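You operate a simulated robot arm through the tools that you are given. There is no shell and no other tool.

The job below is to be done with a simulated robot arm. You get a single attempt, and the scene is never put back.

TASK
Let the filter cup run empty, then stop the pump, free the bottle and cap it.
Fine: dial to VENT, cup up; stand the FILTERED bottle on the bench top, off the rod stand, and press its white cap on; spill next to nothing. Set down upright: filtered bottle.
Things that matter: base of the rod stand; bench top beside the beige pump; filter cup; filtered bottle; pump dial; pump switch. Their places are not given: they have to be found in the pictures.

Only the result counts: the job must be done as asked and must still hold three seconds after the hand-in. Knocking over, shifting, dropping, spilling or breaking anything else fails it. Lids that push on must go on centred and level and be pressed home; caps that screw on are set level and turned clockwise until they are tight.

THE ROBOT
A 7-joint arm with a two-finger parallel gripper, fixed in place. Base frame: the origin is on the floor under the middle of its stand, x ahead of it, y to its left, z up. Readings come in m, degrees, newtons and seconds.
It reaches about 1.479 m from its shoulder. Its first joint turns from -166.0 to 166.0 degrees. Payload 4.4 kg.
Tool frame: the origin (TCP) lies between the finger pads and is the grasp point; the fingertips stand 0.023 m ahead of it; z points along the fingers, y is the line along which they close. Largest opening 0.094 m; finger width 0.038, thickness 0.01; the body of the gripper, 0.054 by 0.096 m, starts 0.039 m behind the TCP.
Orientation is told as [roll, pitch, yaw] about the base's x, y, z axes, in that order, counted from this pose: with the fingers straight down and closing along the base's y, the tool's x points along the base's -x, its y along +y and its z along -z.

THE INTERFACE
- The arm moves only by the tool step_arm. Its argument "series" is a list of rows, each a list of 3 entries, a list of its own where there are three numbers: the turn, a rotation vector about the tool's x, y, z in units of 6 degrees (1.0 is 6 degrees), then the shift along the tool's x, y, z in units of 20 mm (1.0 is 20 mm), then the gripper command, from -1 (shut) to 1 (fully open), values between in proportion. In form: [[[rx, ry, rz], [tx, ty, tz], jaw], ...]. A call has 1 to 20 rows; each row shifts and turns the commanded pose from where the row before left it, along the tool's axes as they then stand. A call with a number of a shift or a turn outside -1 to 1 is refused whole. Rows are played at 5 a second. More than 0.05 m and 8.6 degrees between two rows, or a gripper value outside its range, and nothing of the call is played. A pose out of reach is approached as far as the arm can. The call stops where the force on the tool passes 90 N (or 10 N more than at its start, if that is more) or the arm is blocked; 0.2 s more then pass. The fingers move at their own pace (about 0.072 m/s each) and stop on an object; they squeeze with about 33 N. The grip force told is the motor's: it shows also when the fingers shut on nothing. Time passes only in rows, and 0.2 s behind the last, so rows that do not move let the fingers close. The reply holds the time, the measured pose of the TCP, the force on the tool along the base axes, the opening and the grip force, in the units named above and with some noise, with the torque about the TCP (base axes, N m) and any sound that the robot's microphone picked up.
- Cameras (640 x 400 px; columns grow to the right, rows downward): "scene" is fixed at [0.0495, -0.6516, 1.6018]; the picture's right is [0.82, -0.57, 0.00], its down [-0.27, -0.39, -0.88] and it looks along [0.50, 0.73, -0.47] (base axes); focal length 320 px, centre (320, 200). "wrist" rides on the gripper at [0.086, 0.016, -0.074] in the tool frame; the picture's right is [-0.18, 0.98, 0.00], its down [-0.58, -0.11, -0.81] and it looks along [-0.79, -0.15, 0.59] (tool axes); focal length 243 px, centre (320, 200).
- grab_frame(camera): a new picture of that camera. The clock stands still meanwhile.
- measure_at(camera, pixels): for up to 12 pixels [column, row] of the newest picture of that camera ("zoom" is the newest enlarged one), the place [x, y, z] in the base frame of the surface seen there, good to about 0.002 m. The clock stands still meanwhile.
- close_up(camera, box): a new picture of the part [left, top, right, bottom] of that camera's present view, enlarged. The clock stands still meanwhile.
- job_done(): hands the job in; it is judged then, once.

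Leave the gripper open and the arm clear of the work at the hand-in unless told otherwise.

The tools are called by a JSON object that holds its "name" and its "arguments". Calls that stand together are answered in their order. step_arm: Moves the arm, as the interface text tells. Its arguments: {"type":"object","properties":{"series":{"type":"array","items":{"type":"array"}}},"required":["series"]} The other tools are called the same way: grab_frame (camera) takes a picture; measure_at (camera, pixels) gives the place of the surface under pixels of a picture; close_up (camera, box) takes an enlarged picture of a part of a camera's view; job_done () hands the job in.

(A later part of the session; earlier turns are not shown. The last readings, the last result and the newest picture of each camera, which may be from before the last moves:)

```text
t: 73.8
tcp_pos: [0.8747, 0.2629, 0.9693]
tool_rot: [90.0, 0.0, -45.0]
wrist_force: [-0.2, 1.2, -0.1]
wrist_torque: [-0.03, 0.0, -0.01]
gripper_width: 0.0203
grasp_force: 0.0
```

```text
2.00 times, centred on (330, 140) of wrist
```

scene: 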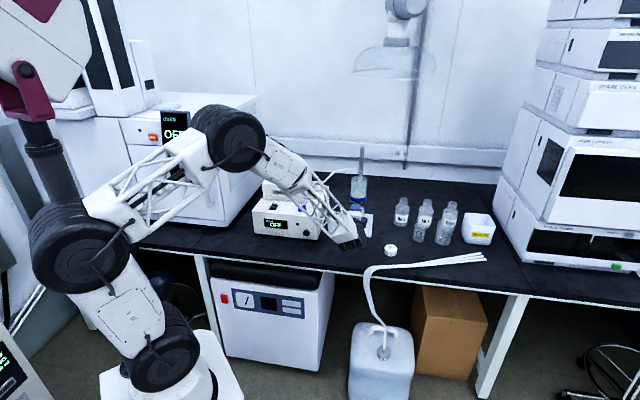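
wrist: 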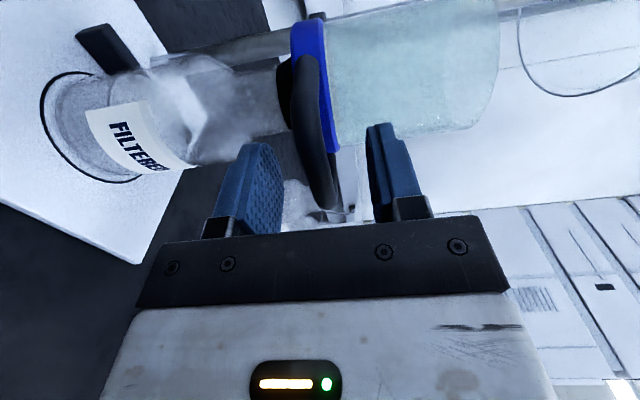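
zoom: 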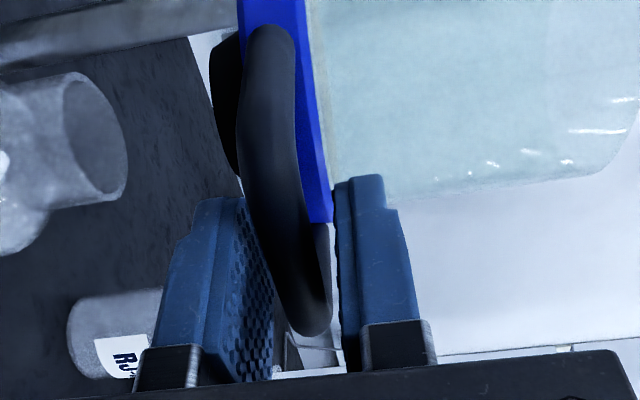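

With the fingers open to 20 mm and no load on them, the cup stays up by itself. I'll wait 2 s to make sure it doesn't creep, and measure the bar height.

{"name": "step_arm", "arguments": {"series": [[[0, 0, 0], [0, 0, 0], -0.57], [[0, 0, 0], [0, 0, 0], -0.57], [[0, 0, 0], [0, 0, 0], -0.57], [[0, 0, 0], [0, 0, 0], -0.57], [[0, 0, 0], [0, 0, 0], -0.57], [[0, 0, 0], [0, 0, 0], -0.57], [[0, 0, 0], [0, 0, 0], -0.57], [[0, 0, 0], [0, 0, 0], -0.57], [[0, 0, 0], [0, 0, 0], -0.57], [[0, 0, 0], [0, 0, 0], -0.57]]}}

{"name": "close_up", "arguments": {"camera": "wrist", "box": [180, 40, 480, 240]}}

{"name": "measure_at", "arguments": {"camera": "zoom", "pixels": [[270, 60], [265, 120], [280, 180], [300, 240], [305, 300], [310, 150], [300, 40], [225, 100], [100, 90], [100, 140], [65, 100], [120, 190]]}}

```text
t: 76.0
tcp_pos: [0.8754, 0.2636, 0.9698]
tool_rot: [89.9, 0.0, -45.0]
wrist_force: [-0.2, -0.1, -0.4]
wrist_torque: [0.0, 0.02, -0.04]
gripper_width: 0.0202
grasp_force: 0.0
```

```text
2.00 times, centred on (330, 140) of wrist
```

zoom: 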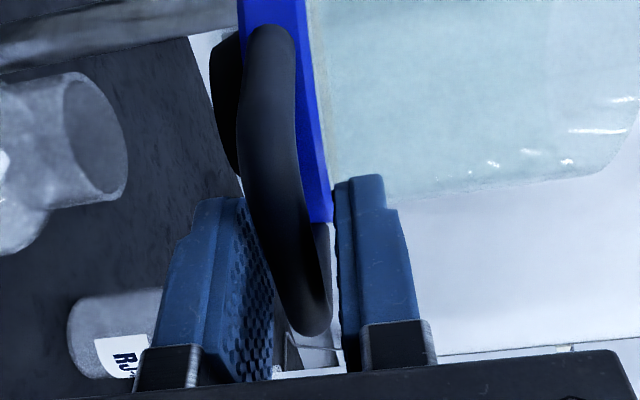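

```text
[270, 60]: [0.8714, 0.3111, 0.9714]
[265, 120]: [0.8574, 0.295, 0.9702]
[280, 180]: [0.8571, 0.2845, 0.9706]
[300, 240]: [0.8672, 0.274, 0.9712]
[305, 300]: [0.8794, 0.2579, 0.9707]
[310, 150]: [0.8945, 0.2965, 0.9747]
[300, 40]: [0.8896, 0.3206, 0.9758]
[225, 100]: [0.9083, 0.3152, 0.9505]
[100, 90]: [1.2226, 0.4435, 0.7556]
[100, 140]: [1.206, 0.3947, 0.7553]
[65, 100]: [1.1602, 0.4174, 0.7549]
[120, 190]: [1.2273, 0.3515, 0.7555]
```

The handle holds steady at z≈0.971, about 47 mm up. I'll open more and back straight out.

{"name": "step_arm", "arguments": {"series": [[[0, 0, 0], [0, 0, 0], 0.0], [[0, 0, 0], [0, 0, 0], 0.0], [[0, 0, 0], [0, 0, -0.5], 0.0], [[0, 0, 0], [0, 0, -1], 0.0], [[0, 0, 0], [0, 0, -1], 0.0], [[0, 0, 0], [0, 0, -1], 0.0], [[0, 0, 0], [0, 0, -1], 0.0], [[0, 0, 0], [0, 0, -1], 0.0], [[0, 0, 0], [0, 0, -1], 0.0]]}}

{"name": "grab_frame", "arguments": {"camera": "wrist"}}

{"name": "grab_frame", "arguments": {"camera": "scene"}}

```text
t: 78.0
tcp_pos: [0.7822, 0.1732, 0.9696]
tool_rot: [90.0, 0.0, -45.0]
wrist_force: [-1.0, -1.3, -0.1]
wrist_torque: [-0.02, -0.02, 0.0]
gripper_width: 0.0468
grasp_force: 0.0
```

```text
taken
```

wrist: 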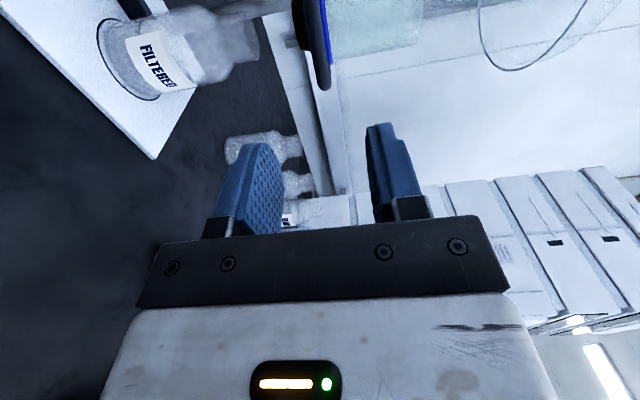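

```text
taken
```

scene: 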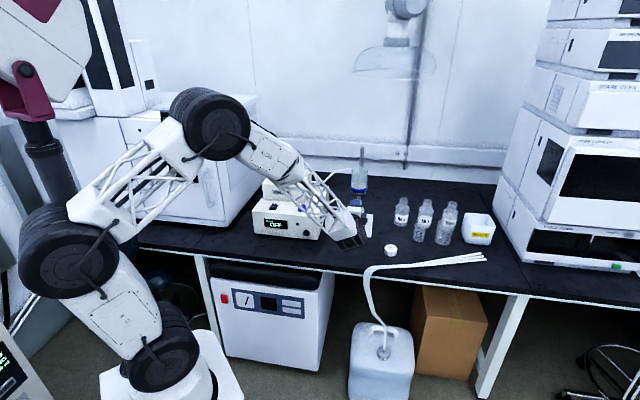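

The cup stays up. Now for the bottle: I'll un-roll the gripper by 90° so the fingers close horizontally.

{"name": "step_arm", "arguments": {"series": [[[0, 0, -1], [0, 0, 0], 0.3], [[0, 0, -1], [0, 0, 0], 0.3], [[0, 0, -1], [0, 0, 0], 0.3], [[0, 0, -1], [0, 0, 0], 0.3], [[0, 0, -1], [0, 0, 0], 0.3], [[0, 0, -1], [0, 0, 0], 0.3], [[0, 0, -1], [0, 0, 0], 0.3], [[0, 0, -1], [0, 0, 0], 0.5], [[0, 0, -1], [0, 0, 0], 0.5], [[0, 0, -1], [0, 0, 0], 0.5], [[0, 0, -1], [0, 0, 0], 1], [[0, 0, -1], [0, 0, 0], 1], [[0, 0, -1], [0, 0, 0], 1], [[0, 0, -1], [0, 0, 0], 1], [[0, 0, -1], [0, 0, 0], 1]]}}

{"name": "step_arm", "arguments": {"series": [[[0, 1, 0], [0, 0, 0], 1], [[0, 1, 0], [0, 0, 0], 1], [[0, 1, 0], [0, 0, 0], 1], [[0, 1, 0], [0, 0, 0], 1], [[0, 1, 0], [0, 0, 0], 1], [[0, 0.833, 0], [0, 0, 0], 1]]}}

{"name": "grab_frame", "arguments": {"camera": "wrist"}}

{"name": "grab_frame", "arguments": {"camera": "scene"}}

```text
t: 81.2
tcp_pos: [0.7827, 0.1716, 0.9666]
tool_rot: [-85.8, -89.9, 130.8]
wrist_force: [0.4, 0.7, -0.9]
wrist_torque: [0.01, -0.02, 0.04]
gripper_width: 0.0939
grasp_force: 0.0
```

```text
t: 82.6
tcp_pos: [0.7825, 0.1714, 0.9671]
tool_rot: [0.0, -54.9, 45.0]
wrist_force: [0.4, -0.5, 0.2]
wrist_torque: [0.02, 0.0, -0.07]
gripper_width: 0.0943
grasp_force: 0.0
```

```text
taken
```

wrist: 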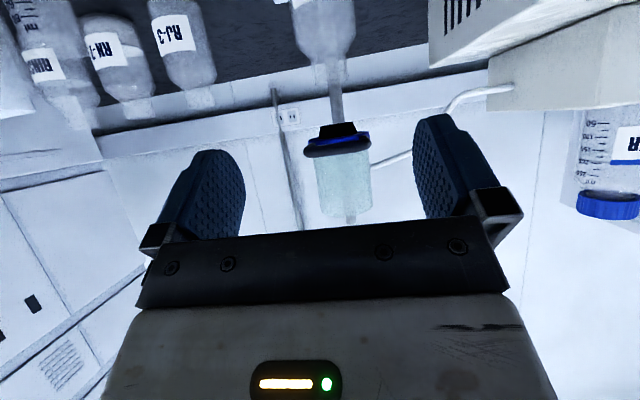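

```text
taken
```

scene: 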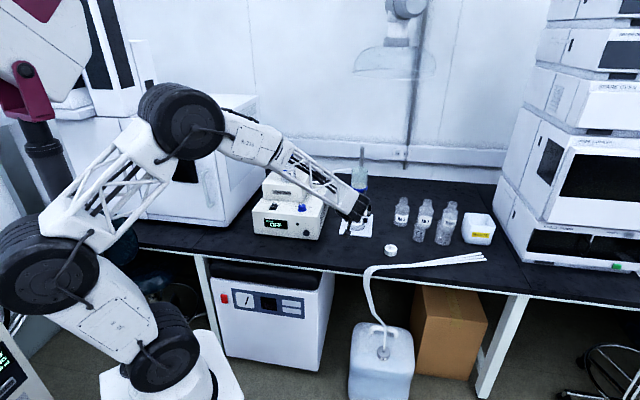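

The gripper now points 35° below horizontal with the fingers wide open. I'll lower straight down to z≈0.822 in front of the bottle and look.

{"name": "step_arm", "arguments": {"series": [[[0, 0, 0], [0.99, 0, 0.694], 1], [[0, 0, 0], [0.99, 0, 0.694], 1], [[0, 0, 0], [0.99, 0, 0.694], 1], [[0, 0, 0], [0.99, 0, 0.694], 1], [[0, 0, 0], [0.99, 0, 0.694], 1], [[0, 0, 0], [0.99, 0, 0.694], 1]]}}

{"name": "grab_frame", "arguments": {"camera": "wrist"}}

{"name": "close_up", "arguments": {"camera": "scene", "box": [310, 140, 410, 250]}}

```text
t: 84.0
tcp_pos: [0.7843, 0.1714, 0.8236]
tool_rot: [-0.2, -55.2, 45.1]
wrist_force: [-0.5, -0.4, -0.3]
wrist_torque: [-0.03, 0.01, 0.01]
gripper_width: 0.094
grasp_force: 0.0
```

```text
taken
```

wrist: 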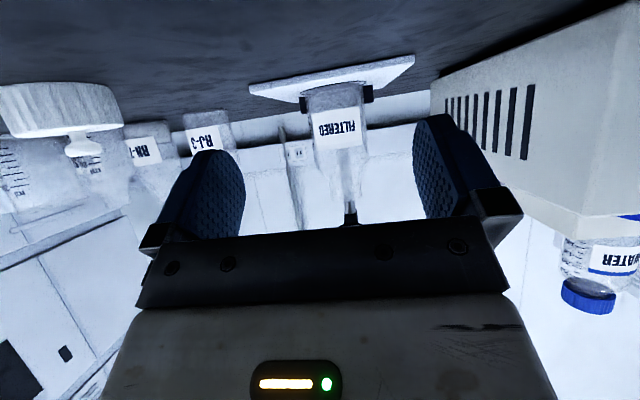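

```text
3.64 times, centred on (360, 195) of scene
```

zoom: 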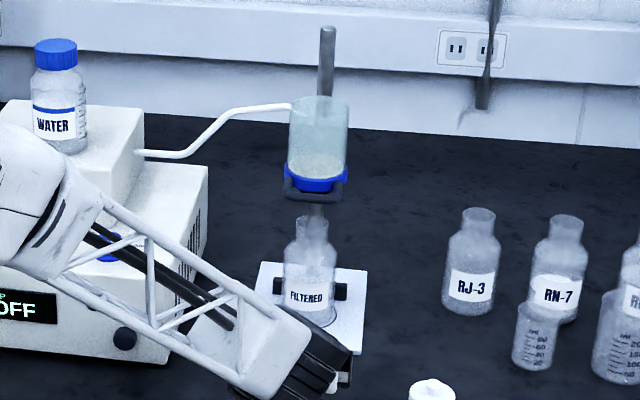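

The bottle stands between the fingers in the wrist view (upside-down). I'll measure its edges to fix the axis, rim and base heights.

{"name": "close_up", "arguments": {"camera": "wrist", "box": [240, 40, 430, 230]}}

{"name": "measure_at", "arguments": {"camera": "zoom", "pixels": [[260, 160], [335, 165], [300, 175], [320, 200], [270, 200], [258, 175], [345, 180], [300, 115], [300, 100], [200, 120], [380, 100], [330, 145]]}}

```text
2.11 times, centred on (335, 135) of wrist
```

zoom: 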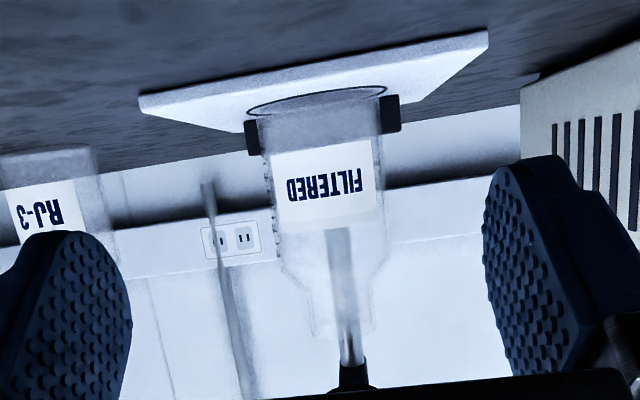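

```text
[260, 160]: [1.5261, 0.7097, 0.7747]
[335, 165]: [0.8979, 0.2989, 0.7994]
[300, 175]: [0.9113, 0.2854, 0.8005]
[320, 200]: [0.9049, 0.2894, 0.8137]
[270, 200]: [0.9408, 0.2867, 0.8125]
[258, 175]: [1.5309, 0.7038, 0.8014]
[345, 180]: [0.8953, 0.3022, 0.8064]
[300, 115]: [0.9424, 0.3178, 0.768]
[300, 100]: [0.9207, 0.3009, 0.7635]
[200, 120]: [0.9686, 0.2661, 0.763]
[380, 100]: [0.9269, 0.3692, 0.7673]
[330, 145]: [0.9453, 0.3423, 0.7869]
```

Bottle axis: u≈0.433, v≈0.878, radius about 35 mm, rim z≈0.89. I'll slide forward with the open fingers straddling it, stopping short first for a check.

{"name": "step_arm", "arguments": {"series": [[[0, 0, 0], [-0.625, 0, 0.892], 1], [[0, 0, 0], [-0.625, 0, 0.892], 1], [[0, 0, 0], [-0.625, 0, 0.892], 1], [[0, 0, 0], [-0.625, 0, 0.892], 1], [[0, 0, 0], [-0.625, 0, 0.892], 1], [[0, 0, 0], [-0.625, 0, 0.892], 1]]}}

{"name": "grab_frame", "arguments": {"camera": "wrist"}}

```text
t: 85.4
tcp_pos: [0.8758, 0.2634, 0.823]
tool_rot: [-0.1, -54.9, 45.0]
wrist_force: [0.1, 0.0, -0.5]
wrist_torque: [-0.01, 0.01, -0.01]
gripper_width: 0.0938
grasp_force: 0.2
```

```text
taken
```

wrist: 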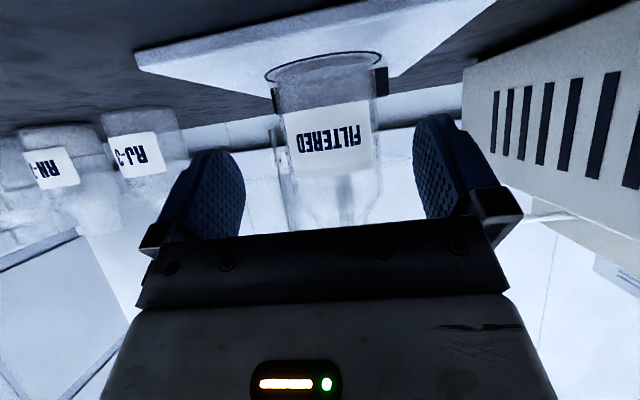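

The bottle is well centred between the fingers (columns 275–380 against 245–415). I'll go the last 65 mm.

{"name": "step_arm", "arguments": {"series": [[[0, 0, 0], [-0.625, 0, 0.892], 1], [[0, 0, 0], [-0.625, 0, 0.892], 1], [[0, 0, 0], [-0.625, 0, 0.892], 1], [[0, 0, 0], [0, 0, 0], 1]]}}

{"name": "grab_frame", "arguments": {"camera": "wrist"}}

{"name": "close_up", "arguments": {"camera": "scene", "box": [310, 140, 410, 250]}}

```text
t: 86.4
tcp_pos: [0.9205, 0.3125, 0.8243]
tool_rot: [0.0, -54.9, 45.1]
wrist_force: [-1.7, -1.5, 0.5]
wrist_torque: [0.05, -0.09, -0.03]
gripper_width: 0.094
grasp_force: 0.1
```

```text
taken
```

wrist: 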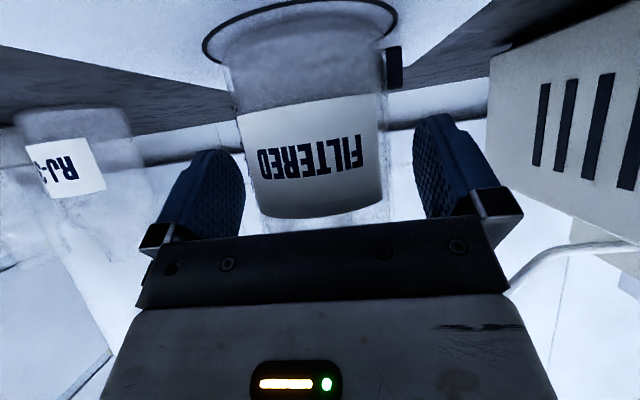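

```text
3.64 times, centred on (360, 195) of scene
```

zoom: 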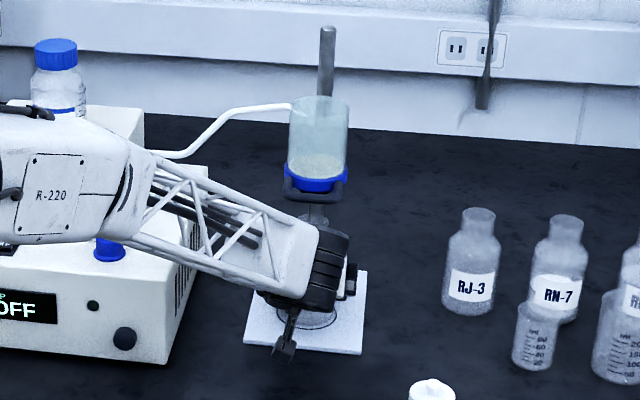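

A slight 2 N force suggests the palm may be just touching the bottle. I'll back off 5 mm and re-read.

{"name": "step_arm", "arguments": {"series": [[[0, 0, 0], [0.143, 0, -0.205], 1], [[0, 0, 0], [0, 0, 0], 1]]}}

{"name": "close_up", "arguments": {"camera": "wrist", "box": [180, 0, 480, 240]}}

```text
t: 87.0
tcp_pos: [0.9181, 0.3085, 0.8223]
tool_rot: [0.0, -55.0, 45.0]
wrist_force: [0.2, -0.3, 0.3]
wrist_torque: [0.03, -0.03, -0.01]
gripper_width: 0.094
grasp_force: 0.0
```

```text
1.67 times, centred on (330, 120) of wrist
```

zoom: 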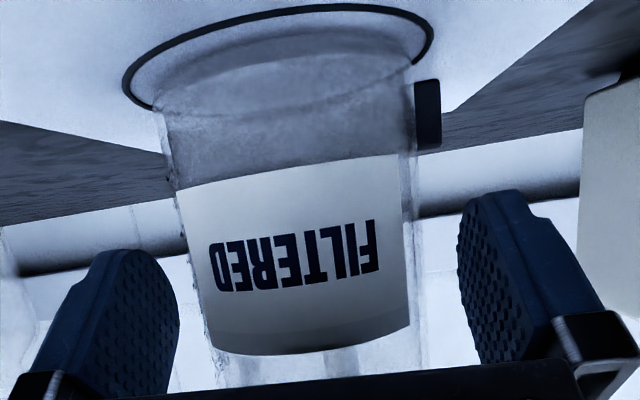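

The force is zero again. I'll close on the bottle body.

{"name": "step_arm", "arguments": {"series": [[[0, 0, 0], [0, 0, 0], 0.6], [[0, 0, 0], [0, 0, 0], 0.5], [[0, 0, 0], [0, 0, 0], -1], [[0, 0, 0], [0, 0, 0], -1], [[0, 0, 0], [0, 0, 0], -1]]}}

{"name": "close_up", "arguments": {"camera": "wrist", "box": [180, 0, 480, 240]}}

```text
t: 88.2
tcp_pos: [0.9176, 0.3078, 0.8226]
tool_rot: [0.0, -55.0, 45.0]
wrist_force: [-0.3, 0.9, 0.7]
wrist_torque: [0.02, 0.02, 0.01]
gripper_width: 0.0691
grasp_force: 33.2
```

```text
1.67 times, centred on (330, 120) of wrist
```

zoom: 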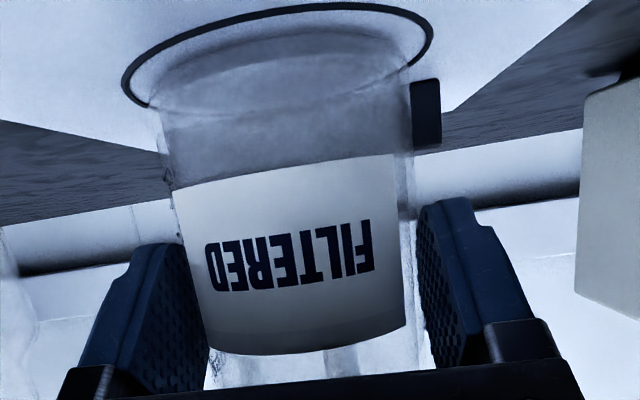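

The bottle is gripped at 69.1 mm. I'll lift straight up 12 mm in small steps and check that it's held upright.

{"name": "step_arm", "arguments": {"series": [[[0, 0, 0], [-0.164, 0, -0.115], -1], [[0, 0, 0], [-0.164, 0, -0.115], -1], [[0, 0, 0], [-0.164, 0, -0.115], -1], [[0, 0, 0], [0, 0, 0], -1]]}}

{"name": "close_up", "arguments": {"camera": "wrist", "box": [180, 0, 480, 240]}}

{"name": "close_up", "arguments": {"camera": "scene", "box": [310, 140, 410, 250]}}

```text
t: 89.2
tcp_pos: [0.9184, 0.3066, 0.8368]
tool_rot: [-0.1, -54.9, 45.0]
wrist_force: [-0.6, 0.3, -3.1]
wrist_torque: [-0.01, 0.04, -0.01]
gripper_width: 0.0691
grasp_force: 33.1
```

```text
1.67 times, centred on (330, 120) of wrist
```

zoom: 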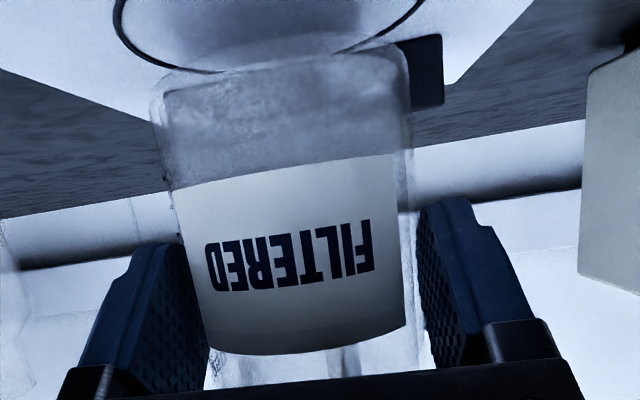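

```text
3.64 times, centred on (360, 195) of scene
```

zoom: 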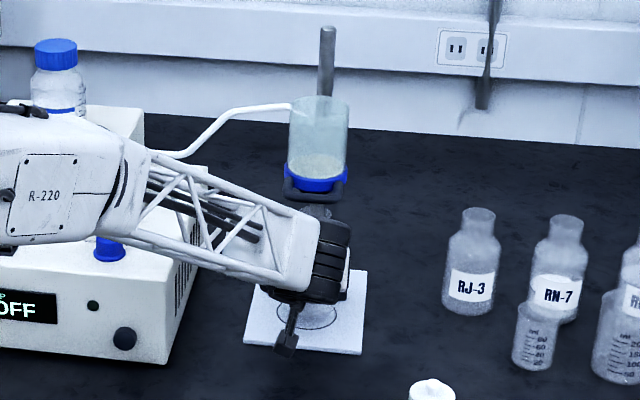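

The bottle is lifted 14 mm, upright, at about 3 N. I'll pull it straight out from under the cup, slowly, then left toward the pump side in front of the stand.

{"name": "step_arm", "arguments": {"series": [[[0, 0, 0], [0.2, 0, -0.29], -1], [[0, 0, 0], [0.363, 0, -0.522], -1], [[0, 0, 0], [0.363, 0, -0.522], -1], [[0, 0, 0], [0.363, 0, -0.522], -1], [[0, 0, 0], [0.363, 0, -0.522], -1], [[0, 0, 0], [0.363, 0, -0.522], -1], [[0, 0, 0], [0.363, 0, -0.522], -1], [[0, 0, 0], [0.363, 0, -0.522], -1], [[0, 0, 0], [0.363, 0, -0.522], -1], [[0, 0, 0], [0.363, 0, -0.522], -1], [[0, 0, 0], [0.363, 0, -0.522], -1], [[0, 0, 0], [0.363, 0, -0.522], -1], [[0, 0, 0], [0.363, 0, -0.522], -1], [[0, 0, 0], [0.25, 0, -0.36], -1], [[0, 0, 0], [0.15, 0, -0.2], -1], [[0, 0, 0], [0, 0, 0], -1]]}}

{"name": "grab_frame", "arguments": {"camera": "scene"}}

{"name": "grab_frame", "arguments": {"camera": "wrist"}}

```text
t: 92.6
tcp_pos: [0.7961, 0.1845, 0.8342]
tool_rot: [-0.1, -55.0, 45.0]
wrist_force: [-0.1, -0.1, -3.2]
wrist_torque: [-0.02, 0.05, -0.04]
gripper_width: 0.0696
grasp_force: 33.1
```

```text
taken
```

scene: 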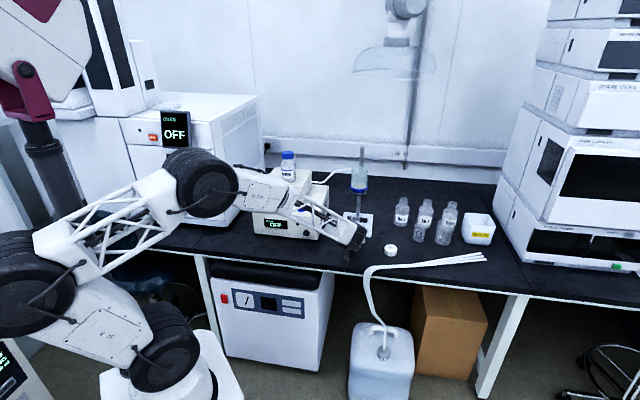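

```text
taken
```

wrist: 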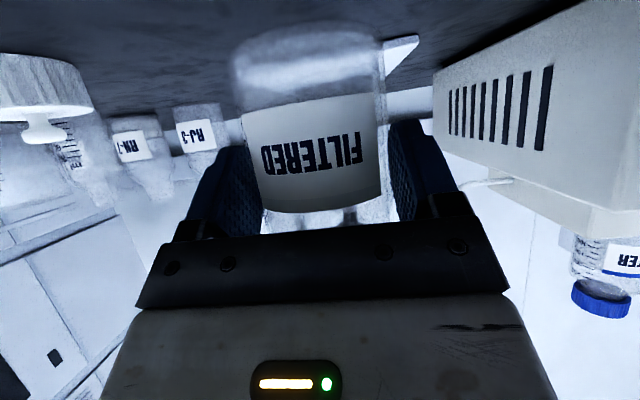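

The bottle is clear of the stand, in front of it. Before moving left, I'll check the forearm's clearance to the pump.

{"name": "measure_at", "arguments": {"camera": "scene", "pixels": [[205, 185], [240, 190], [270, 195], [290, 205], [310, 215], [330, 225], [350, 235], [302, 208], [297, 195], [320, 207], [240, 200], [345, 222]]}}

{"name": "close_up", "arguments": {"camera": "scene", "box": [240, 140, 400, 260]}}

```text
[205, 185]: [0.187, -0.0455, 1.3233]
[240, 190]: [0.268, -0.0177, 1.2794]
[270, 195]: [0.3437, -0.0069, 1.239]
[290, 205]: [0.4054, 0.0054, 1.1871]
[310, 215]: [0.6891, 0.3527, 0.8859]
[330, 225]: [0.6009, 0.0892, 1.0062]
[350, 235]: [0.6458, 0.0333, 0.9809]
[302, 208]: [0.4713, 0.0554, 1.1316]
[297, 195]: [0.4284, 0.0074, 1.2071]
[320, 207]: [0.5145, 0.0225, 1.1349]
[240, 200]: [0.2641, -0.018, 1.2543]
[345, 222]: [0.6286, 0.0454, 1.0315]
```

```text
3.33 times, centred on (320, 200) of scene
```

zoom: 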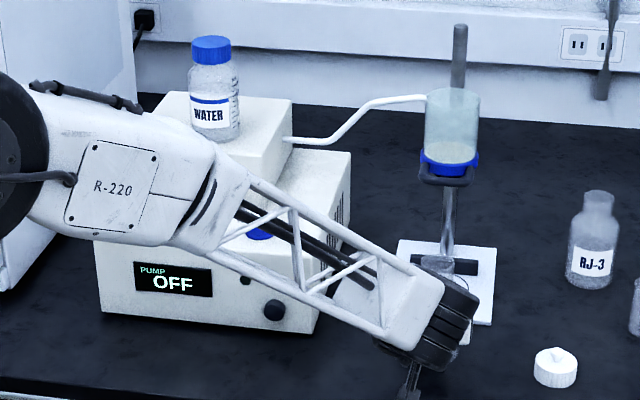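

The forearm is well in front of and above the pump. I'll move left about 63 mm and then lower gently, with the last millimetres in 1 mm steps.

{"name": "step_arm", "arguments": {"series": [[[0, 0, 0], [0, 0.3, 0], -1], [[0, 0, 0], [0, 0.55, 0], -1], [[0, 0, 0], [0, 0.55, 0], -1], [[0, 0, 0], [0, 0.55, 0], -1], [[0, 0, 0], [0, 0.55, 0], -1], [[0, 0, 0], [0, 0.4, 0], -1], [[0, 0, 0], [0, 0.25, 0], -1], [[0, 0, 0], [0, 0, 0], -1], [[0, 0, 0], [0.205, 0, 0.143], -1], [[0, 0, 0], [0.205, 0, 0.143], -1], [[0, 0, 0], [0.205, 0, 0.143], -1], [[0, 0, 0], [0, 0, 0], -1]]}}

{"name": "close_up", "arguments": {"camera": "wrist", "box": [180, 0, 480, 240]}}

{"name": "close_up", "arguments": {"camera": "scene", "box": [280, 180, 400, 270]}}

```text
t: 95.2
tcp_pos: [0.7504, 0.2298, 0.8188]
tool_rot: [0.0, -55.0, 44.9]
wrist_force: [0.7, -0.3, -3.1]
wrist_torque: [-0.03, 0.02, -0.02]
gripper_width: 0.069
grasp_force: 33.0
```

```text
1.67 times, centred on (330, 120) of wrist
```

zoom: 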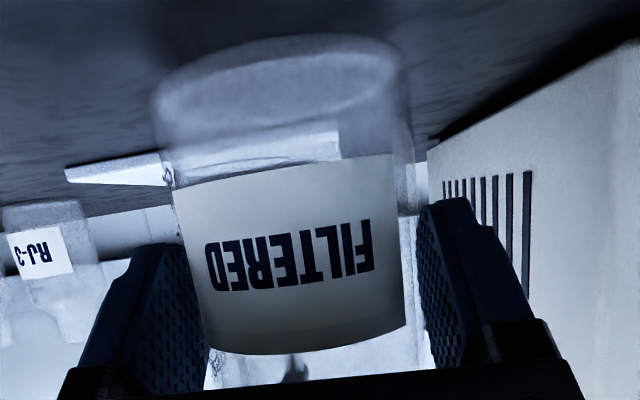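

```text
4.44 times, centred on (340, 225) of scene
```

zoom: 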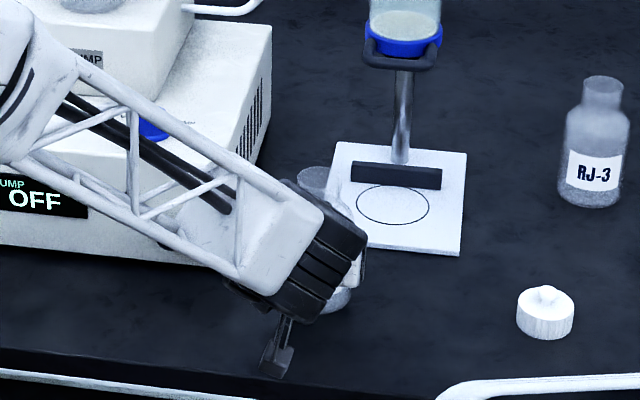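

The bottle is still hanging at -3.1 N. I'll lower in 1 mm steps until it touches.

{"name": "step_arm", "arguments": {"series": [[[0, 0, 0], [0.041, 0, 0.0287], -1], [[0, 0, 0], [0.041, 0, 0.0287], -1], [[0, 0, 0], [0, 0, 0], -1]]}}

{"name": "step_arm", "arguments": {"series": [[[0, 0, 0], [0.041, 0, 0.0287], -1], [[0, 0, 0], [0, 0, 0], -1]]}}

```text
t: 96.0
tcp_pos: [0.7501, 0.229, 0.8182]
tool_rot: [0.0, -55.0, 45.1]
wrist_force: [0.0, -0.4, -2.6]
wrist_torque: [0.0, 0.04, 0.0]
gripper_width: 0.0694
grasp_force: 33.2
```

```text
t: 96.6
tcp_pos: [0.7502, 0.2294, 0.817]
tool_rot: [0.1, -55.0, 44.9]
wrist_force: [0.1, -0.1, -3.3]
wrist_torque: [0.01, 0.05, 0.02]
gripper_width: 0.0698
grasp_force: 32.8
```

{"name": "step_arm", "arguments": {"series": [[[0, 0, 0], [0.041, 0, 0.0287], -1], [[0, 0, 0], [0, 0, 0], -1]]}}

{"name": "step_arm", "arguments": {"series": [[[0, 0, 0], [0.041, 0, 0.0287], -1], [[0, 0, 0], [0, 0, 0], -1]]}}

{"name": "close_up", "arguments": {"camera": "wrist", "box": [180, 0, 480, 240]}}

```text
t: 97.2
tcp_pos: [0.7516, 0.23, 0.8157]
tool_rot: [0.0, -55.0, 45.0]
wrist_force: [0.1, -0.6, -3.0]
wrist_torque: [-0.04, 0.02, 0.03]
gripper_width: 0.0691
grasp_force: 33.1
```

```text
t: 97.8
tcp_pos: [0.7505, 0.2286, 0.8157]
tool_rot: [0.1, -55.0, 45.1]
wrist_force: [-0.8, -0.4, -2.2]
wrist_torque: [0.04, 0.06, 0.01]
gripper_width: 0.0697
grasp_force: 32.8
```

```text
1.67 times, centred on (330, 120) of wrist
```

zoom: 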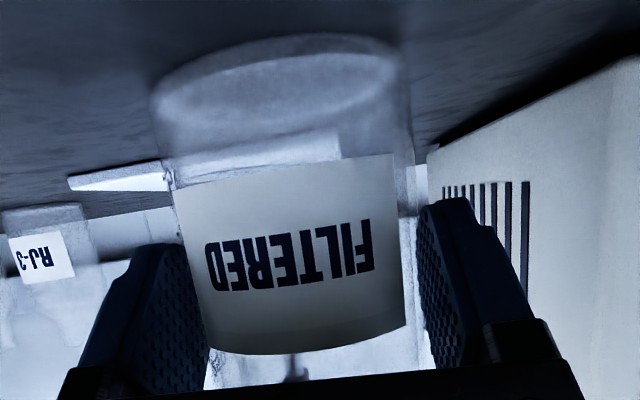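

Still about -2 to -3 N, so I'll take a few more 1 mm steps.

{"name": "step_arm", "arguments": {"series": [[[0, 0, 0], [0.041, 0, 0.0287], -1], [[0, 0, 0], [0, 0, 0], -1]]}}

{"name": "step_arm", "arguments": {"series": [[[0, 0, 0], [0.041, 0, 0.0287], -1], [[0, 0, 0], [0, 0, 0], -1]]}}

```text
t: 98.4
tcp_pos: [0.75, 0.2293, 0.8151]
tool_rot: [-0.1, -55.1, 45.0]
wrist_force: [-2.2, 0.5, 8.6]
wrist_torque: [0.09, 0.41, -0.05]
gripper_width: 0.0696
grasp_force: 32.6
```

```text
t: 99.0
tcp_pos: [0.7492, 0.2299, 0.8148]
tool_rot: [-0.1, -55.1, 45.0]
wrist_force: [5.9, -1.8, 14.9]
wrist_torque: [-0.11, -0.19, 0.01]
gripper_width: 0.0696
grasp_force: 33.1
```

It's in contact with the bench (Fz +15 N). I'll ease up half a millimetre and open the fingers.

{"name": "step_arm", "arguments": {"series": [[[0, 0, 0], [-0.03, 0, -0.02], -1], [[0, 0, 0], [0, 0, 0], -1], [[0, 0, 0], [0, 0, 0], 1], [[0, 0, 0], [0, 0, 0], 1], [[0, 0, 0], [0, 0, 0], 1]]}}

{"name": "close_up", "arguments": {"camera": "wrist", "box": [180, 0, 480, 240]}}

```text
t: 100.2
tcp_pos: [0.75, 0.231, 0.8135]
tool_rot: [0.0, -55.0, 45.0]
wrist_force: [0.3, 0.1, 0.8]
wrist_torque: [0.01, -0.03, -0.01]
gripper_width: 0.0941
grasp_force: 0.0
```

```text
1.67 times, centred on (330, 120) of wrist
```

zoom: 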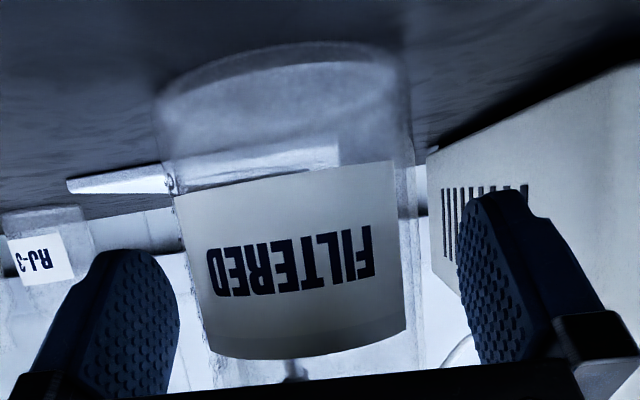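

The bottle stands free. I'll withdraw back along the gripper axis and check.

{"name": "step_arm", "arguments": {"series": [[[0, 0, 0], [0, 0, -0.4], 1], [[0, 0, 0], [0, 0, -0.8], 1], [[0, 0, 0], [0, 0, -1], 1], [[0, 0, 0], [0, 0, -1], 1], [[0, 0, 0], [0, 0, -1], 1], [[0, 0, 0], [0, 0, -1], 1], [[0, 0, 0], [0, 0, -1], 1], [[0, 0, 0], [0, 0, -1], 1], [[0, 0, 0], [0, 0, -1], 1]]}}

{"name": "grab_frame", "arguments": {"camera": "wrist"}}

{"name": "grab_frame", "arguments": {"camera": "scene"}}

```text
t: 102.2
tcp_pos: [0.6548, 0.1338, 0.9092]
tool_rot: [-0.1, -55.0, 44.9]
wrist_force: [0.1, 0.2, 0.5]
wrist_torque: [-0.02, 0.01, 0.02]
gripper_width: 0.094
grasp_force: 0.1
```

```text
taken
```

wrist: 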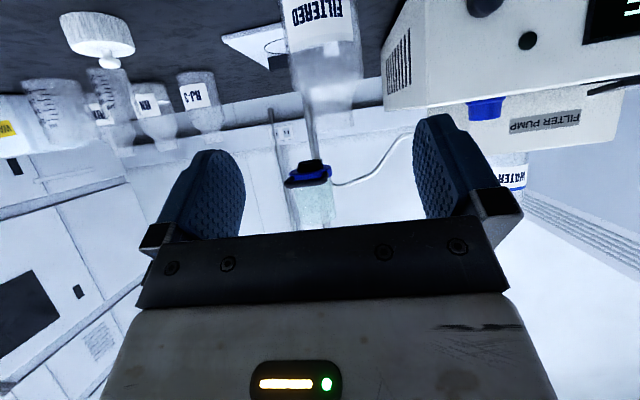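

```text
taken
```

scene: 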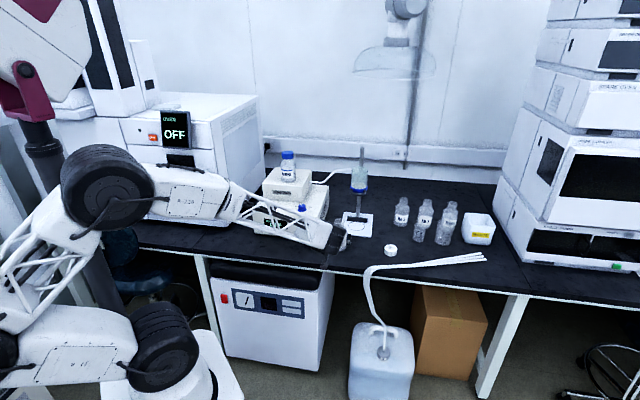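

The bottle stands on the bench. I'll raise the arm and return the gripper to pointing straight down (yaw 45°), ready to fetch the cap.

{"name": "step_arm", "arguments": {"series": [[[0, 0, 0], [-0.912, 0, -0.634], 1], [[0, 0, 0], [-0.912, 0, -0.634], 1], [[0, 0, 0], [-0.912, 0, -0.634], 1], [[0, 0, 0], [-0.912, 0, -0.634], 1], [[0, 0, 0], [-0.912, 0, -0.634], 1], [[0, 0, 0], [-0.912, 0, -0.634], 1], [[0, 0, 0], [-0.912, 0, -0.634], 1], [[0, 0, 0], [-0.912, 0, -0.634], 1], [[0, 0, 0], [-0.912, 0, -0.634], 1], [[0, 1, 0], [0, 0, 0], 1], [[0, 1, 0], [0, 0, 0], 1], [[0, 1, 0], [0, 0, 0], 1], [[0, 1, 0], [0, 0, 0], 1], [[0, 1, 0], [0, 0, 0], 1], [[0, 1, 0], [0, 0, 0], 1], [[0, 1, 0], [0, 0, 0], 1], [[0, 1, 0], [0, 0, 0], 1], [[0, 1, 0], [0, 0, 0], 1], [[0, 0.167, 0], [0, 0, 0], 1]]}}

{"name": "grab_frame", "arguments": {"camera": "scene"}}

{"name": "grab_frame", "arguments": {"camera": "wrist"}}

```text
t: 106.2
tcp_pos: [0.6574, 0.1326, 1.1078]
tool_rot: [0.0, 0.1, 45.0]
wrist_force: [-0.2, 0.3, -0.4]
wrist_torque: [-0.03, -0.01, -0.04]
gripper_width: 0.0942
grasp_force: 0.1
```

```text
taken
```

scene: 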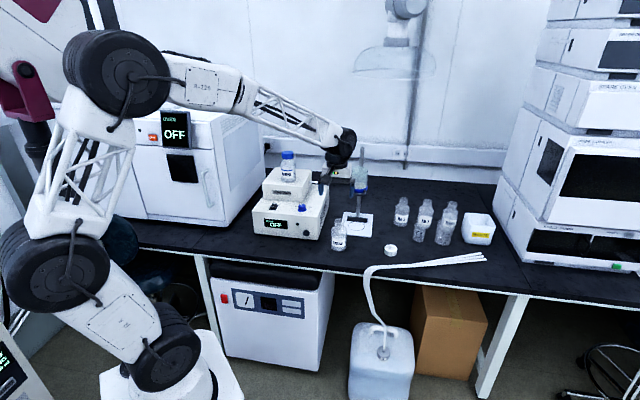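

```text
taken
```

wrist: 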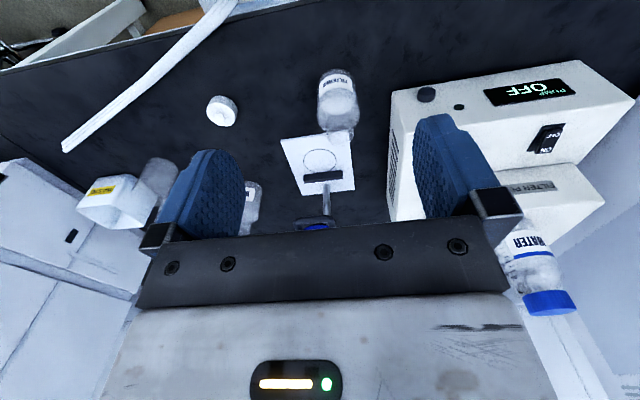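

Both the bottle (scene 339,238) and the cap (scene 390,250) are visible now. I'll enlarge each and measure.

{"name": "close_up", "arguments": {"camera": "scene", "box": [322, 215, 356, 255]}}

{"name": "measure_at", "arguments": {"camera": "zoom", "pixels": [[315, 90], [290, 55], [345, 58], [318, 45], [318, 70], [310, 200], [260, 200], [370, 200], [315, 330], [300, 250], [318, 110], [318, 62]]}}

{"name": "close_up", "arguments": {"camera": "scene", "box": [376, 238, 406, 260]}}

{"name": "measure_at", "arguments": {"camera": "zoom", "pixels": [[315, 160], [318, 130], [260, 200], [380, 205], [318, 200], [315, 220], [230, 190], [400, 200], [310, 290], [318, 175], [290, 180], [350, 185]]}}

```text
10.00 times, centred on (339, 235) of scene
```

zoom: 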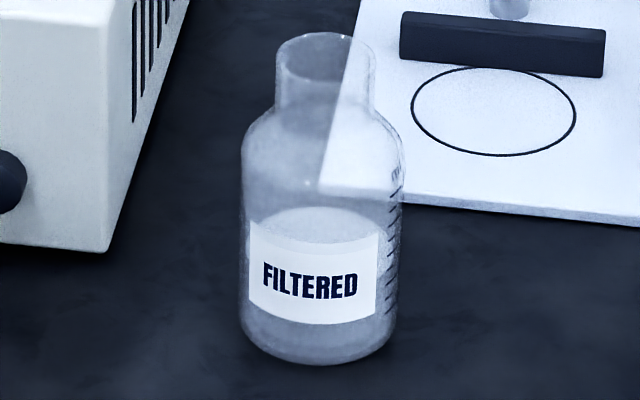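

```text
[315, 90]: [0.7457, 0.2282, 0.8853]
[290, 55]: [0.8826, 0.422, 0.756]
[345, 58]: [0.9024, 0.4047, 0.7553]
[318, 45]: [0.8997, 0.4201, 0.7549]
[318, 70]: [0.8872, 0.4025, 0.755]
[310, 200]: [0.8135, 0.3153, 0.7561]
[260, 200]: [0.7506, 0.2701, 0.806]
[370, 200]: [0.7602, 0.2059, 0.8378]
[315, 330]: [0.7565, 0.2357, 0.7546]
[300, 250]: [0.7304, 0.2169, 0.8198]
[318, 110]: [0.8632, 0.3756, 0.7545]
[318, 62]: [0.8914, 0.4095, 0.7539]
```

```text
16.00 times, centred on (391, 249) of scene
```

zoom: 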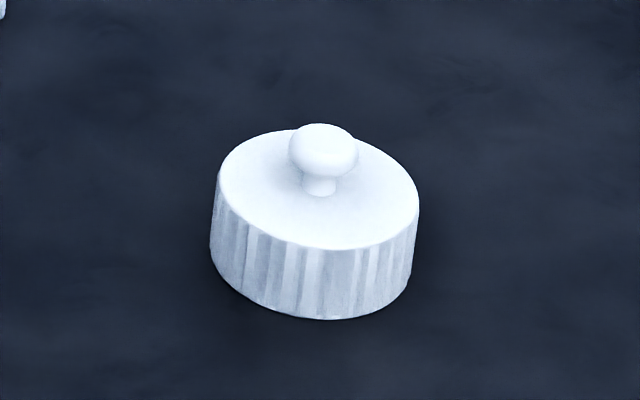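

```text
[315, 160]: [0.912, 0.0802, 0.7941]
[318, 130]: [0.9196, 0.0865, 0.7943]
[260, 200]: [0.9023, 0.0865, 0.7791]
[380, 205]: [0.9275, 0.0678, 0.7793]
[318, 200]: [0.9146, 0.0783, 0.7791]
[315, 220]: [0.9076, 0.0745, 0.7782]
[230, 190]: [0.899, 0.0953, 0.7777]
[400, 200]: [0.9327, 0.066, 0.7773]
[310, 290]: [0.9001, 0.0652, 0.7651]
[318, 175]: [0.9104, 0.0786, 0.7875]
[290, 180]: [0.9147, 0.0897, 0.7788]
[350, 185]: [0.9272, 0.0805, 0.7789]
```

The cap has a knob: cap top at z 0.779, height 24 mm, diameter about 51 mm, centre near (0.917,0.0815). I'll move above it and descend part way for a precise look.

{"name": "step_arm", "arguments": {"series": [[[0, 0, 0], [-0.67, -0.999, 0], 0.6], [[0, 0, 0], [-0.67, -0.999, 0], 0.6], [[0, 0, 0], [-0.67, -0.999, 0], 0.6], [[0, 0, 0], [-0.67, -0.999, 0], 0.6], [[0, 0, 0], [-0.67, -0.999, 0], 0.6], [[0, 0, 0], [-0.67, -0.999, 0], 0.6], [[0, 0, 0], [-0.67, -0.999, 0], 0.6], [[0, 0, 0], [-0.67, -0.999, 0], 0.6], [[0, 0, 0], [-0.67, -0.999, 0], 0.6], [[0, 0, 0], [-0.67, -0.999, 0], 0.6], [[0, 0, 0], [-0.67, -0.999, 0], 0.6], [[0, 0, 0], [0, 0, 1], 0.6], [[0, 0, 0], [0, 0, 1], 0.6], [[0, 0, 0], [0, 0, 1], 0.6], [[0, 0, 0], [0, 0, 1], 0.6], [[0, 0, 0], [0, 0, 1], 0.6], [[0, 0, 0], [0, 0, 1], 0.6], [[0, 0, 0], [0, 0, 1], 0.6], [[0, 0, 0], [0, 0, 1], 0.6], [[0, 0, 0], [0, 0, 1], 0.6]]}}

{"name": "grab_frame", "arguments": {"camera": "wrist"}}

{"name": "grab_frame", "arguments": {"camera": "scene"}}

```text
t: 110.4
tcp_pos: [0.916, 0.0855, 0.9265]
tool_rot: [-0.1, -0.1, 45.0]
wrist_force: [0.6, 0.2, 0.7]
wrist_torque: [-0.01, 0.01, 0.0]
gripper_width: 0.0751
grasp_force: 0.0
```

```text
taken
```

wrist: 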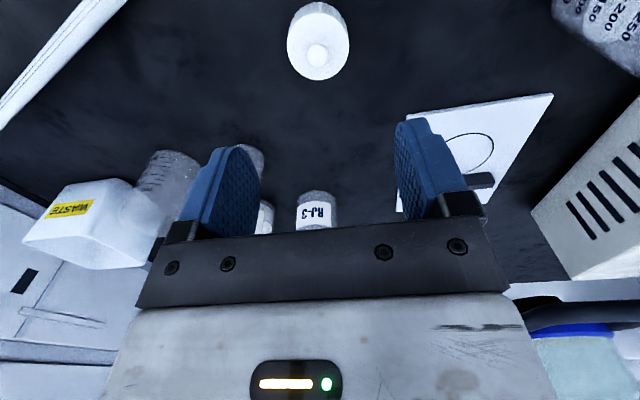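

```text
taken
```

scene: 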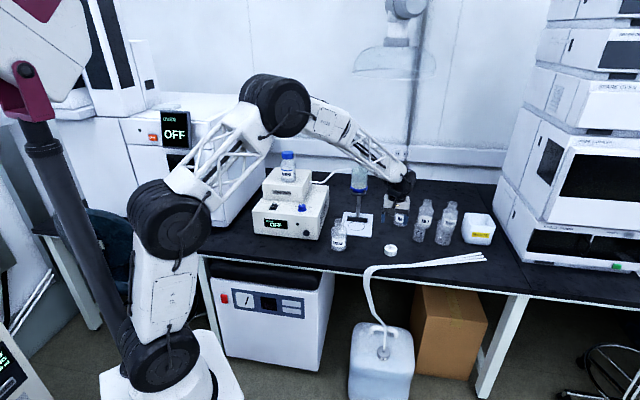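

The cap is at (318,42) in the wrist view, nearly on the gripper axis. I'll measure its centre carefully.

{"name": "close_up", "arguments": {"camera": "wrist", "box": [270, 0, 370, 90]}}

```text
4.44 times, centred on (320, 45) of wrist
```

zoom: 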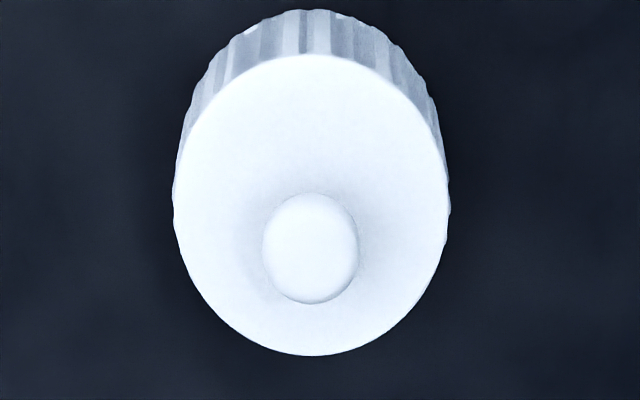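

{"name": "measure_at", "arguments": {"camera": "zoom", "pixels": [[180, 205], [443, 205], [311, 60], [311, 350], [220, 110], [405, 110], [215, 300], [405, 300], [311, 150], [311, 235], [270, 180], [350, 180]]}}

```text
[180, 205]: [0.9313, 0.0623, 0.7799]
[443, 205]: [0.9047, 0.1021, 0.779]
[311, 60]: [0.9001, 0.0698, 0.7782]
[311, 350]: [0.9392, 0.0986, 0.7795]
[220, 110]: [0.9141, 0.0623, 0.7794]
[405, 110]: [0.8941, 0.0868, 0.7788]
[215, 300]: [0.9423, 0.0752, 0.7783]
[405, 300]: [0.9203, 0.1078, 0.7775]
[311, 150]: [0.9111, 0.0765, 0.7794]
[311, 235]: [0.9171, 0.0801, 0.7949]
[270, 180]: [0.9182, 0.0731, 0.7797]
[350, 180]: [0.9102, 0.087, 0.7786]
```

Cap centre is ≈ (0.918,0.083), diameter 49 mm, and top z 0.779. I'll shift 2.5 mm, descend to TCP z≈0.788 so the tips sit about 10 mm above the cap's lower edge, and grip.

{"name": "step_arm", "arguments": {"series": [[[0, 0, 0], [0, -0.125, 0], 0.6], [[0, 0, 0], [0, 0, 1], 0.6], [[0, 0, 0], [0, 0, 1], 0.6], [[0, 0, 0], [0, 0, 1], 0.6], [[0, 0, 0], [0, 0, 1], 0.6], [[0, 0, 0], [0, 0, 1], 0.6], [[0, 0, 0], [0, 0, 1], 0.6], [[0, 0, 0], [0, 0, 0.9], 0.6], [[0, 0, 0], [0, 0, 0], 0.6]]}}

{"name": "grab_frame", "arguments": {"camera": "wrist"}}

```text
t: 112.4
tcp_pos: [0.918, 0.0809, 0.7894]
tool_rot: [0.1, 0.1, 45.1]
wrist_force: [0.2, -0.3, 0.1]
wrist_torque: [-0.02, 0.01, 0.0]
gripper_width: 0.0753
grasp_force: 0.0
```

```text
taken
```

wrist: 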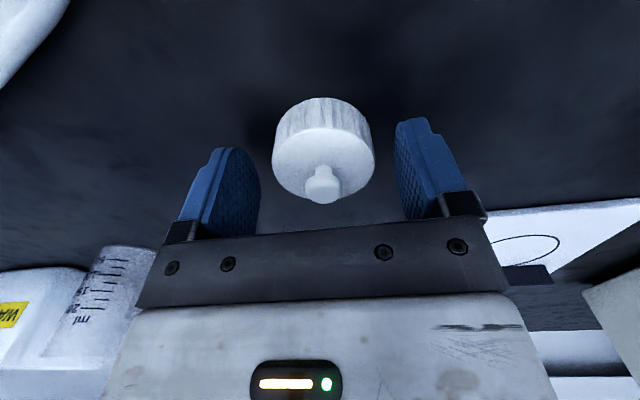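

The cap is centred between the pads, with the knob at (322,184) on the axis. I'll close now.

{"name": "step_arm", "arguments": {"series": [[[0, 0, 0], [0, 0, 0], -1], [[0, 0, 0], [0, 0, 0], -1], [[0, 0, 0], [0, 0, 0], -1], [[0, 0, 0], [0, 0, 0], -1]]}}

{"name": "step_arm", "arguments": {"series": [[[0, 0, 0], [0, 0, -0.25], -1], [[0, 0, 0], [0, 0, -0.5], -1], [[0, 0, 0], [0, 0, -1], -1], [[0, 0, 0], [0, 0, -1], -1], [[0, 0, 0], [0, 0, -1], -1], [[0, 0, 0], [0, 0, -1], -1], [[0, 0, 0], [0, 0, -1], -1], [[0, 0, 0], [0, 0, -1], -1], [[0, 0, 0], [0, 0, -1], -1], [[0, 0, 0], [0, 0, -1], -1], [[0, 0, 0], [0, 0, -1], -1], [[0, 0, 0], [0, 0, 0], -1]]}}

{"name": "grab_frame", "arguments": {"camera": "wrist"}}

{"name": "close_up", "arguments": {"camera": "scene", "box": [350, 130, 450, 260]}}

```text
t: 113.4
tcp_pos: [0.9191, 0.0808, 0.7891]
tool_rot: [0.0, 0.0, 44.9]
wrist_force: [0.4, -1.0, 0.0]
wrist_torque: [0.01, 0.02, -0.02]
gripper_width: 0.0502
grasp_force: 33.1
```

```text
t: 116.0
tcp_pos: [0.9182, 0.0806, 0.9838]
tool_rot: [0.0, 0.0, 45.0]
wrist_force: [0.0, -0.6, -1.0]
wrist_torque: [0.02, 0.0, -0.02]
gripper_width: 0.0504
grasp_force: 33.2
```

```text
taken
```

wrist: 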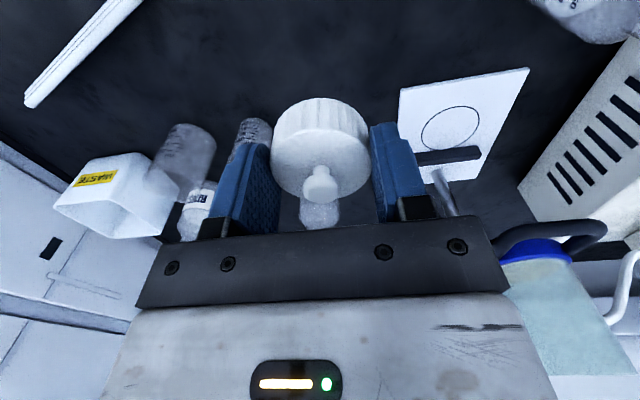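

```text
3.08 times, centred on (400, 195) of scene
```

zoom: 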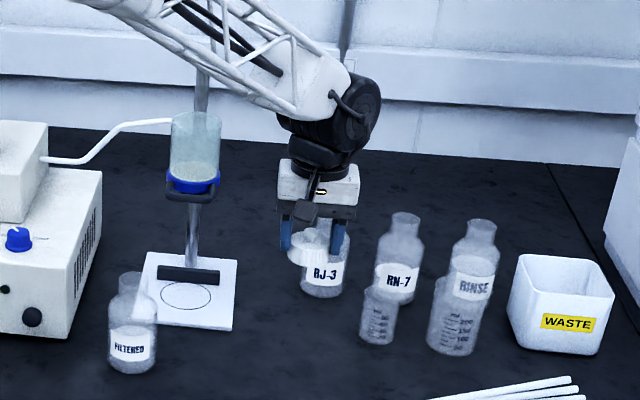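

The cap is held at 50.3 mm and level. I'll enlarge the wrist view to find exactly where the cap's axis sits relative to the tool.

{"name": "close_up", "arguments": {"camera": "wrist", "box": [260, 90, 380, 210]}}

{"name": "measure_at", "arguments": {"camera": "zoom", "pixels": [[320, 250], [325, 280], [180, 250], [200, 200], [460, 180], [300, 180], [250, 310], [400, 280], [230, 160], [420, 160], [350, 320], [330, 235]]}}

```text
3.33 times, centred on (320, 150) of wrist
```

zoom: 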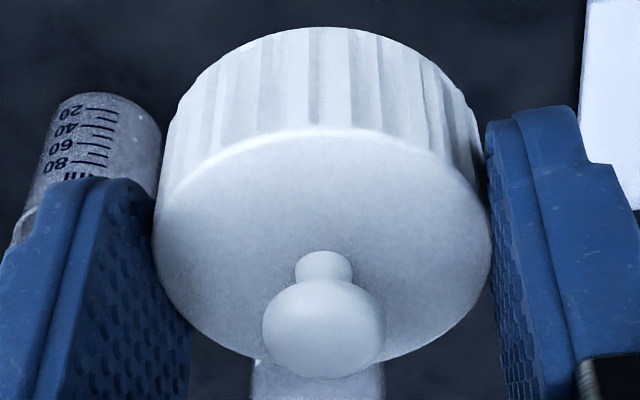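

```text
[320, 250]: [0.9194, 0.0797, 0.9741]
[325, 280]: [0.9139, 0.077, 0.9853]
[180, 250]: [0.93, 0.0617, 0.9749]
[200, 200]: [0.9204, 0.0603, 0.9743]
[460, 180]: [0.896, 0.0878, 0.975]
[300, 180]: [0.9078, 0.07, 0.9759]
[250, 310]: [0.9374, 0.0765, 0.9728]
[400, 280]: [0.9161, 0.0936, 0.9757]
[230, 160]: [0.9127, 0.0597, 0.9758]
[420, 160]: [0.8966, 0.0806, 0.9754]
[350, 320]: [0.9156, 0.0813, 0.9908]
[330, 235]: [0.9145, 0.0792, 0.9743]
```

{"name": "measure_at", "arguments": {"camera": "zoom", "pixels": [[158, 240], [485, 225], [320, 136], [190, 315], [455, 305], [235, 345], [410, 345], [210, 165], [430, 155], [323, 262], [310, 262], [340, 262]]}}

```text
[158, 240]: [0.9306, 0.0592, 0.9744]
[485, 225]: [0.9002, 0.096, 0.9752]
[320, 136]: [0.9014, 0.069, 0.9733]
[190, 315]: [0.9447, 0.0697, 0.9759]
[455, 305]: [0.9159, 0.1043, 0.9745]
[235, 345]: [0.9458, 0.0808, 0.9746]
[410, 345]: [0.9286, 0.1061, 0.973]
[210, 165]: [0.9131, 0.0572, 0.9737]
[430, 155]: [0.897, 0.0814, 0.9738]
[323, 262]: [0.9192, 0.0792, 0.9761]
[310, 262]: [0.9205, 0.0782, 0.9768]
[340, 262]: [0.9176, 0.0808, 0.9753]
```

By the image geometry the cap sits within about 1 mm of the tool axis. I'll carry it at this height to above the FILTERED bottle, moving about 22 cm left.

{"name": "step_arm", "arguments": {"series": [[[0, 0, 0], [0, 0.5, 0], -1], [[0, 0, 0], [0, 1, 0], -1], [[0, 0, 0], [0, 1, 0], -1], [[0, 0, 0], [0, 1, 0], -1], [[0, 0, 0], [0, 1, 0], -1], [[0, 0, 0], [0, 1, 0], -1], [[0, 0, 0], [0, 1, 0], -1], [[0, 0, 0], [0, 1, 0], -1], [[0, 0, 0], [0, 1, 0], -1], [[0, 0, 0], [0, 1, 0], -1], [[0, 0, 0], [0, 1, 0], -1], [[0, 0, 0], [-0.1, 0.73, 0], -1], [[0, 0, 0], [0, 0, 0], -1]]}}

{"name": "grab_frame", "arguments": {"camera": "wrist"}}

{"name": "close_up", "arguments": {"camera": "scene", "box": [290, 150, 390, 260]}}

```text
t: 118.8
tcp_pos: [0.7587, 0.2417, 0.984]
tool_rot: [0.0, 0.0, 45.0]
wrist_force: [0.2, 0.7, -0.1]
wrist_torque: [0.01, 0.0, 0.0]
gripper_width: 0.0504
grasp_force: 32.7
```

```text
taken
```

wrist: 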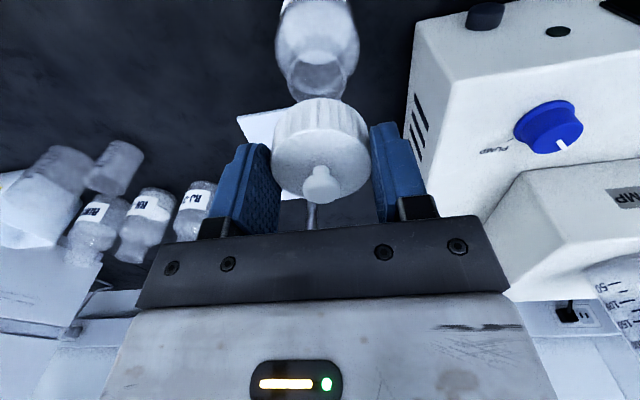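

```text
3.64 times, centred on (340, 205) of scene
```

zoom: 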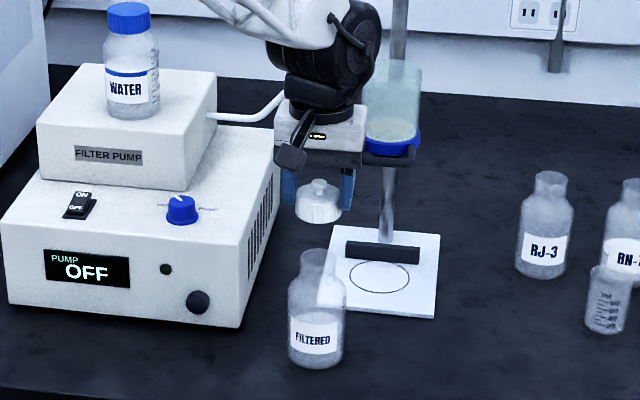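

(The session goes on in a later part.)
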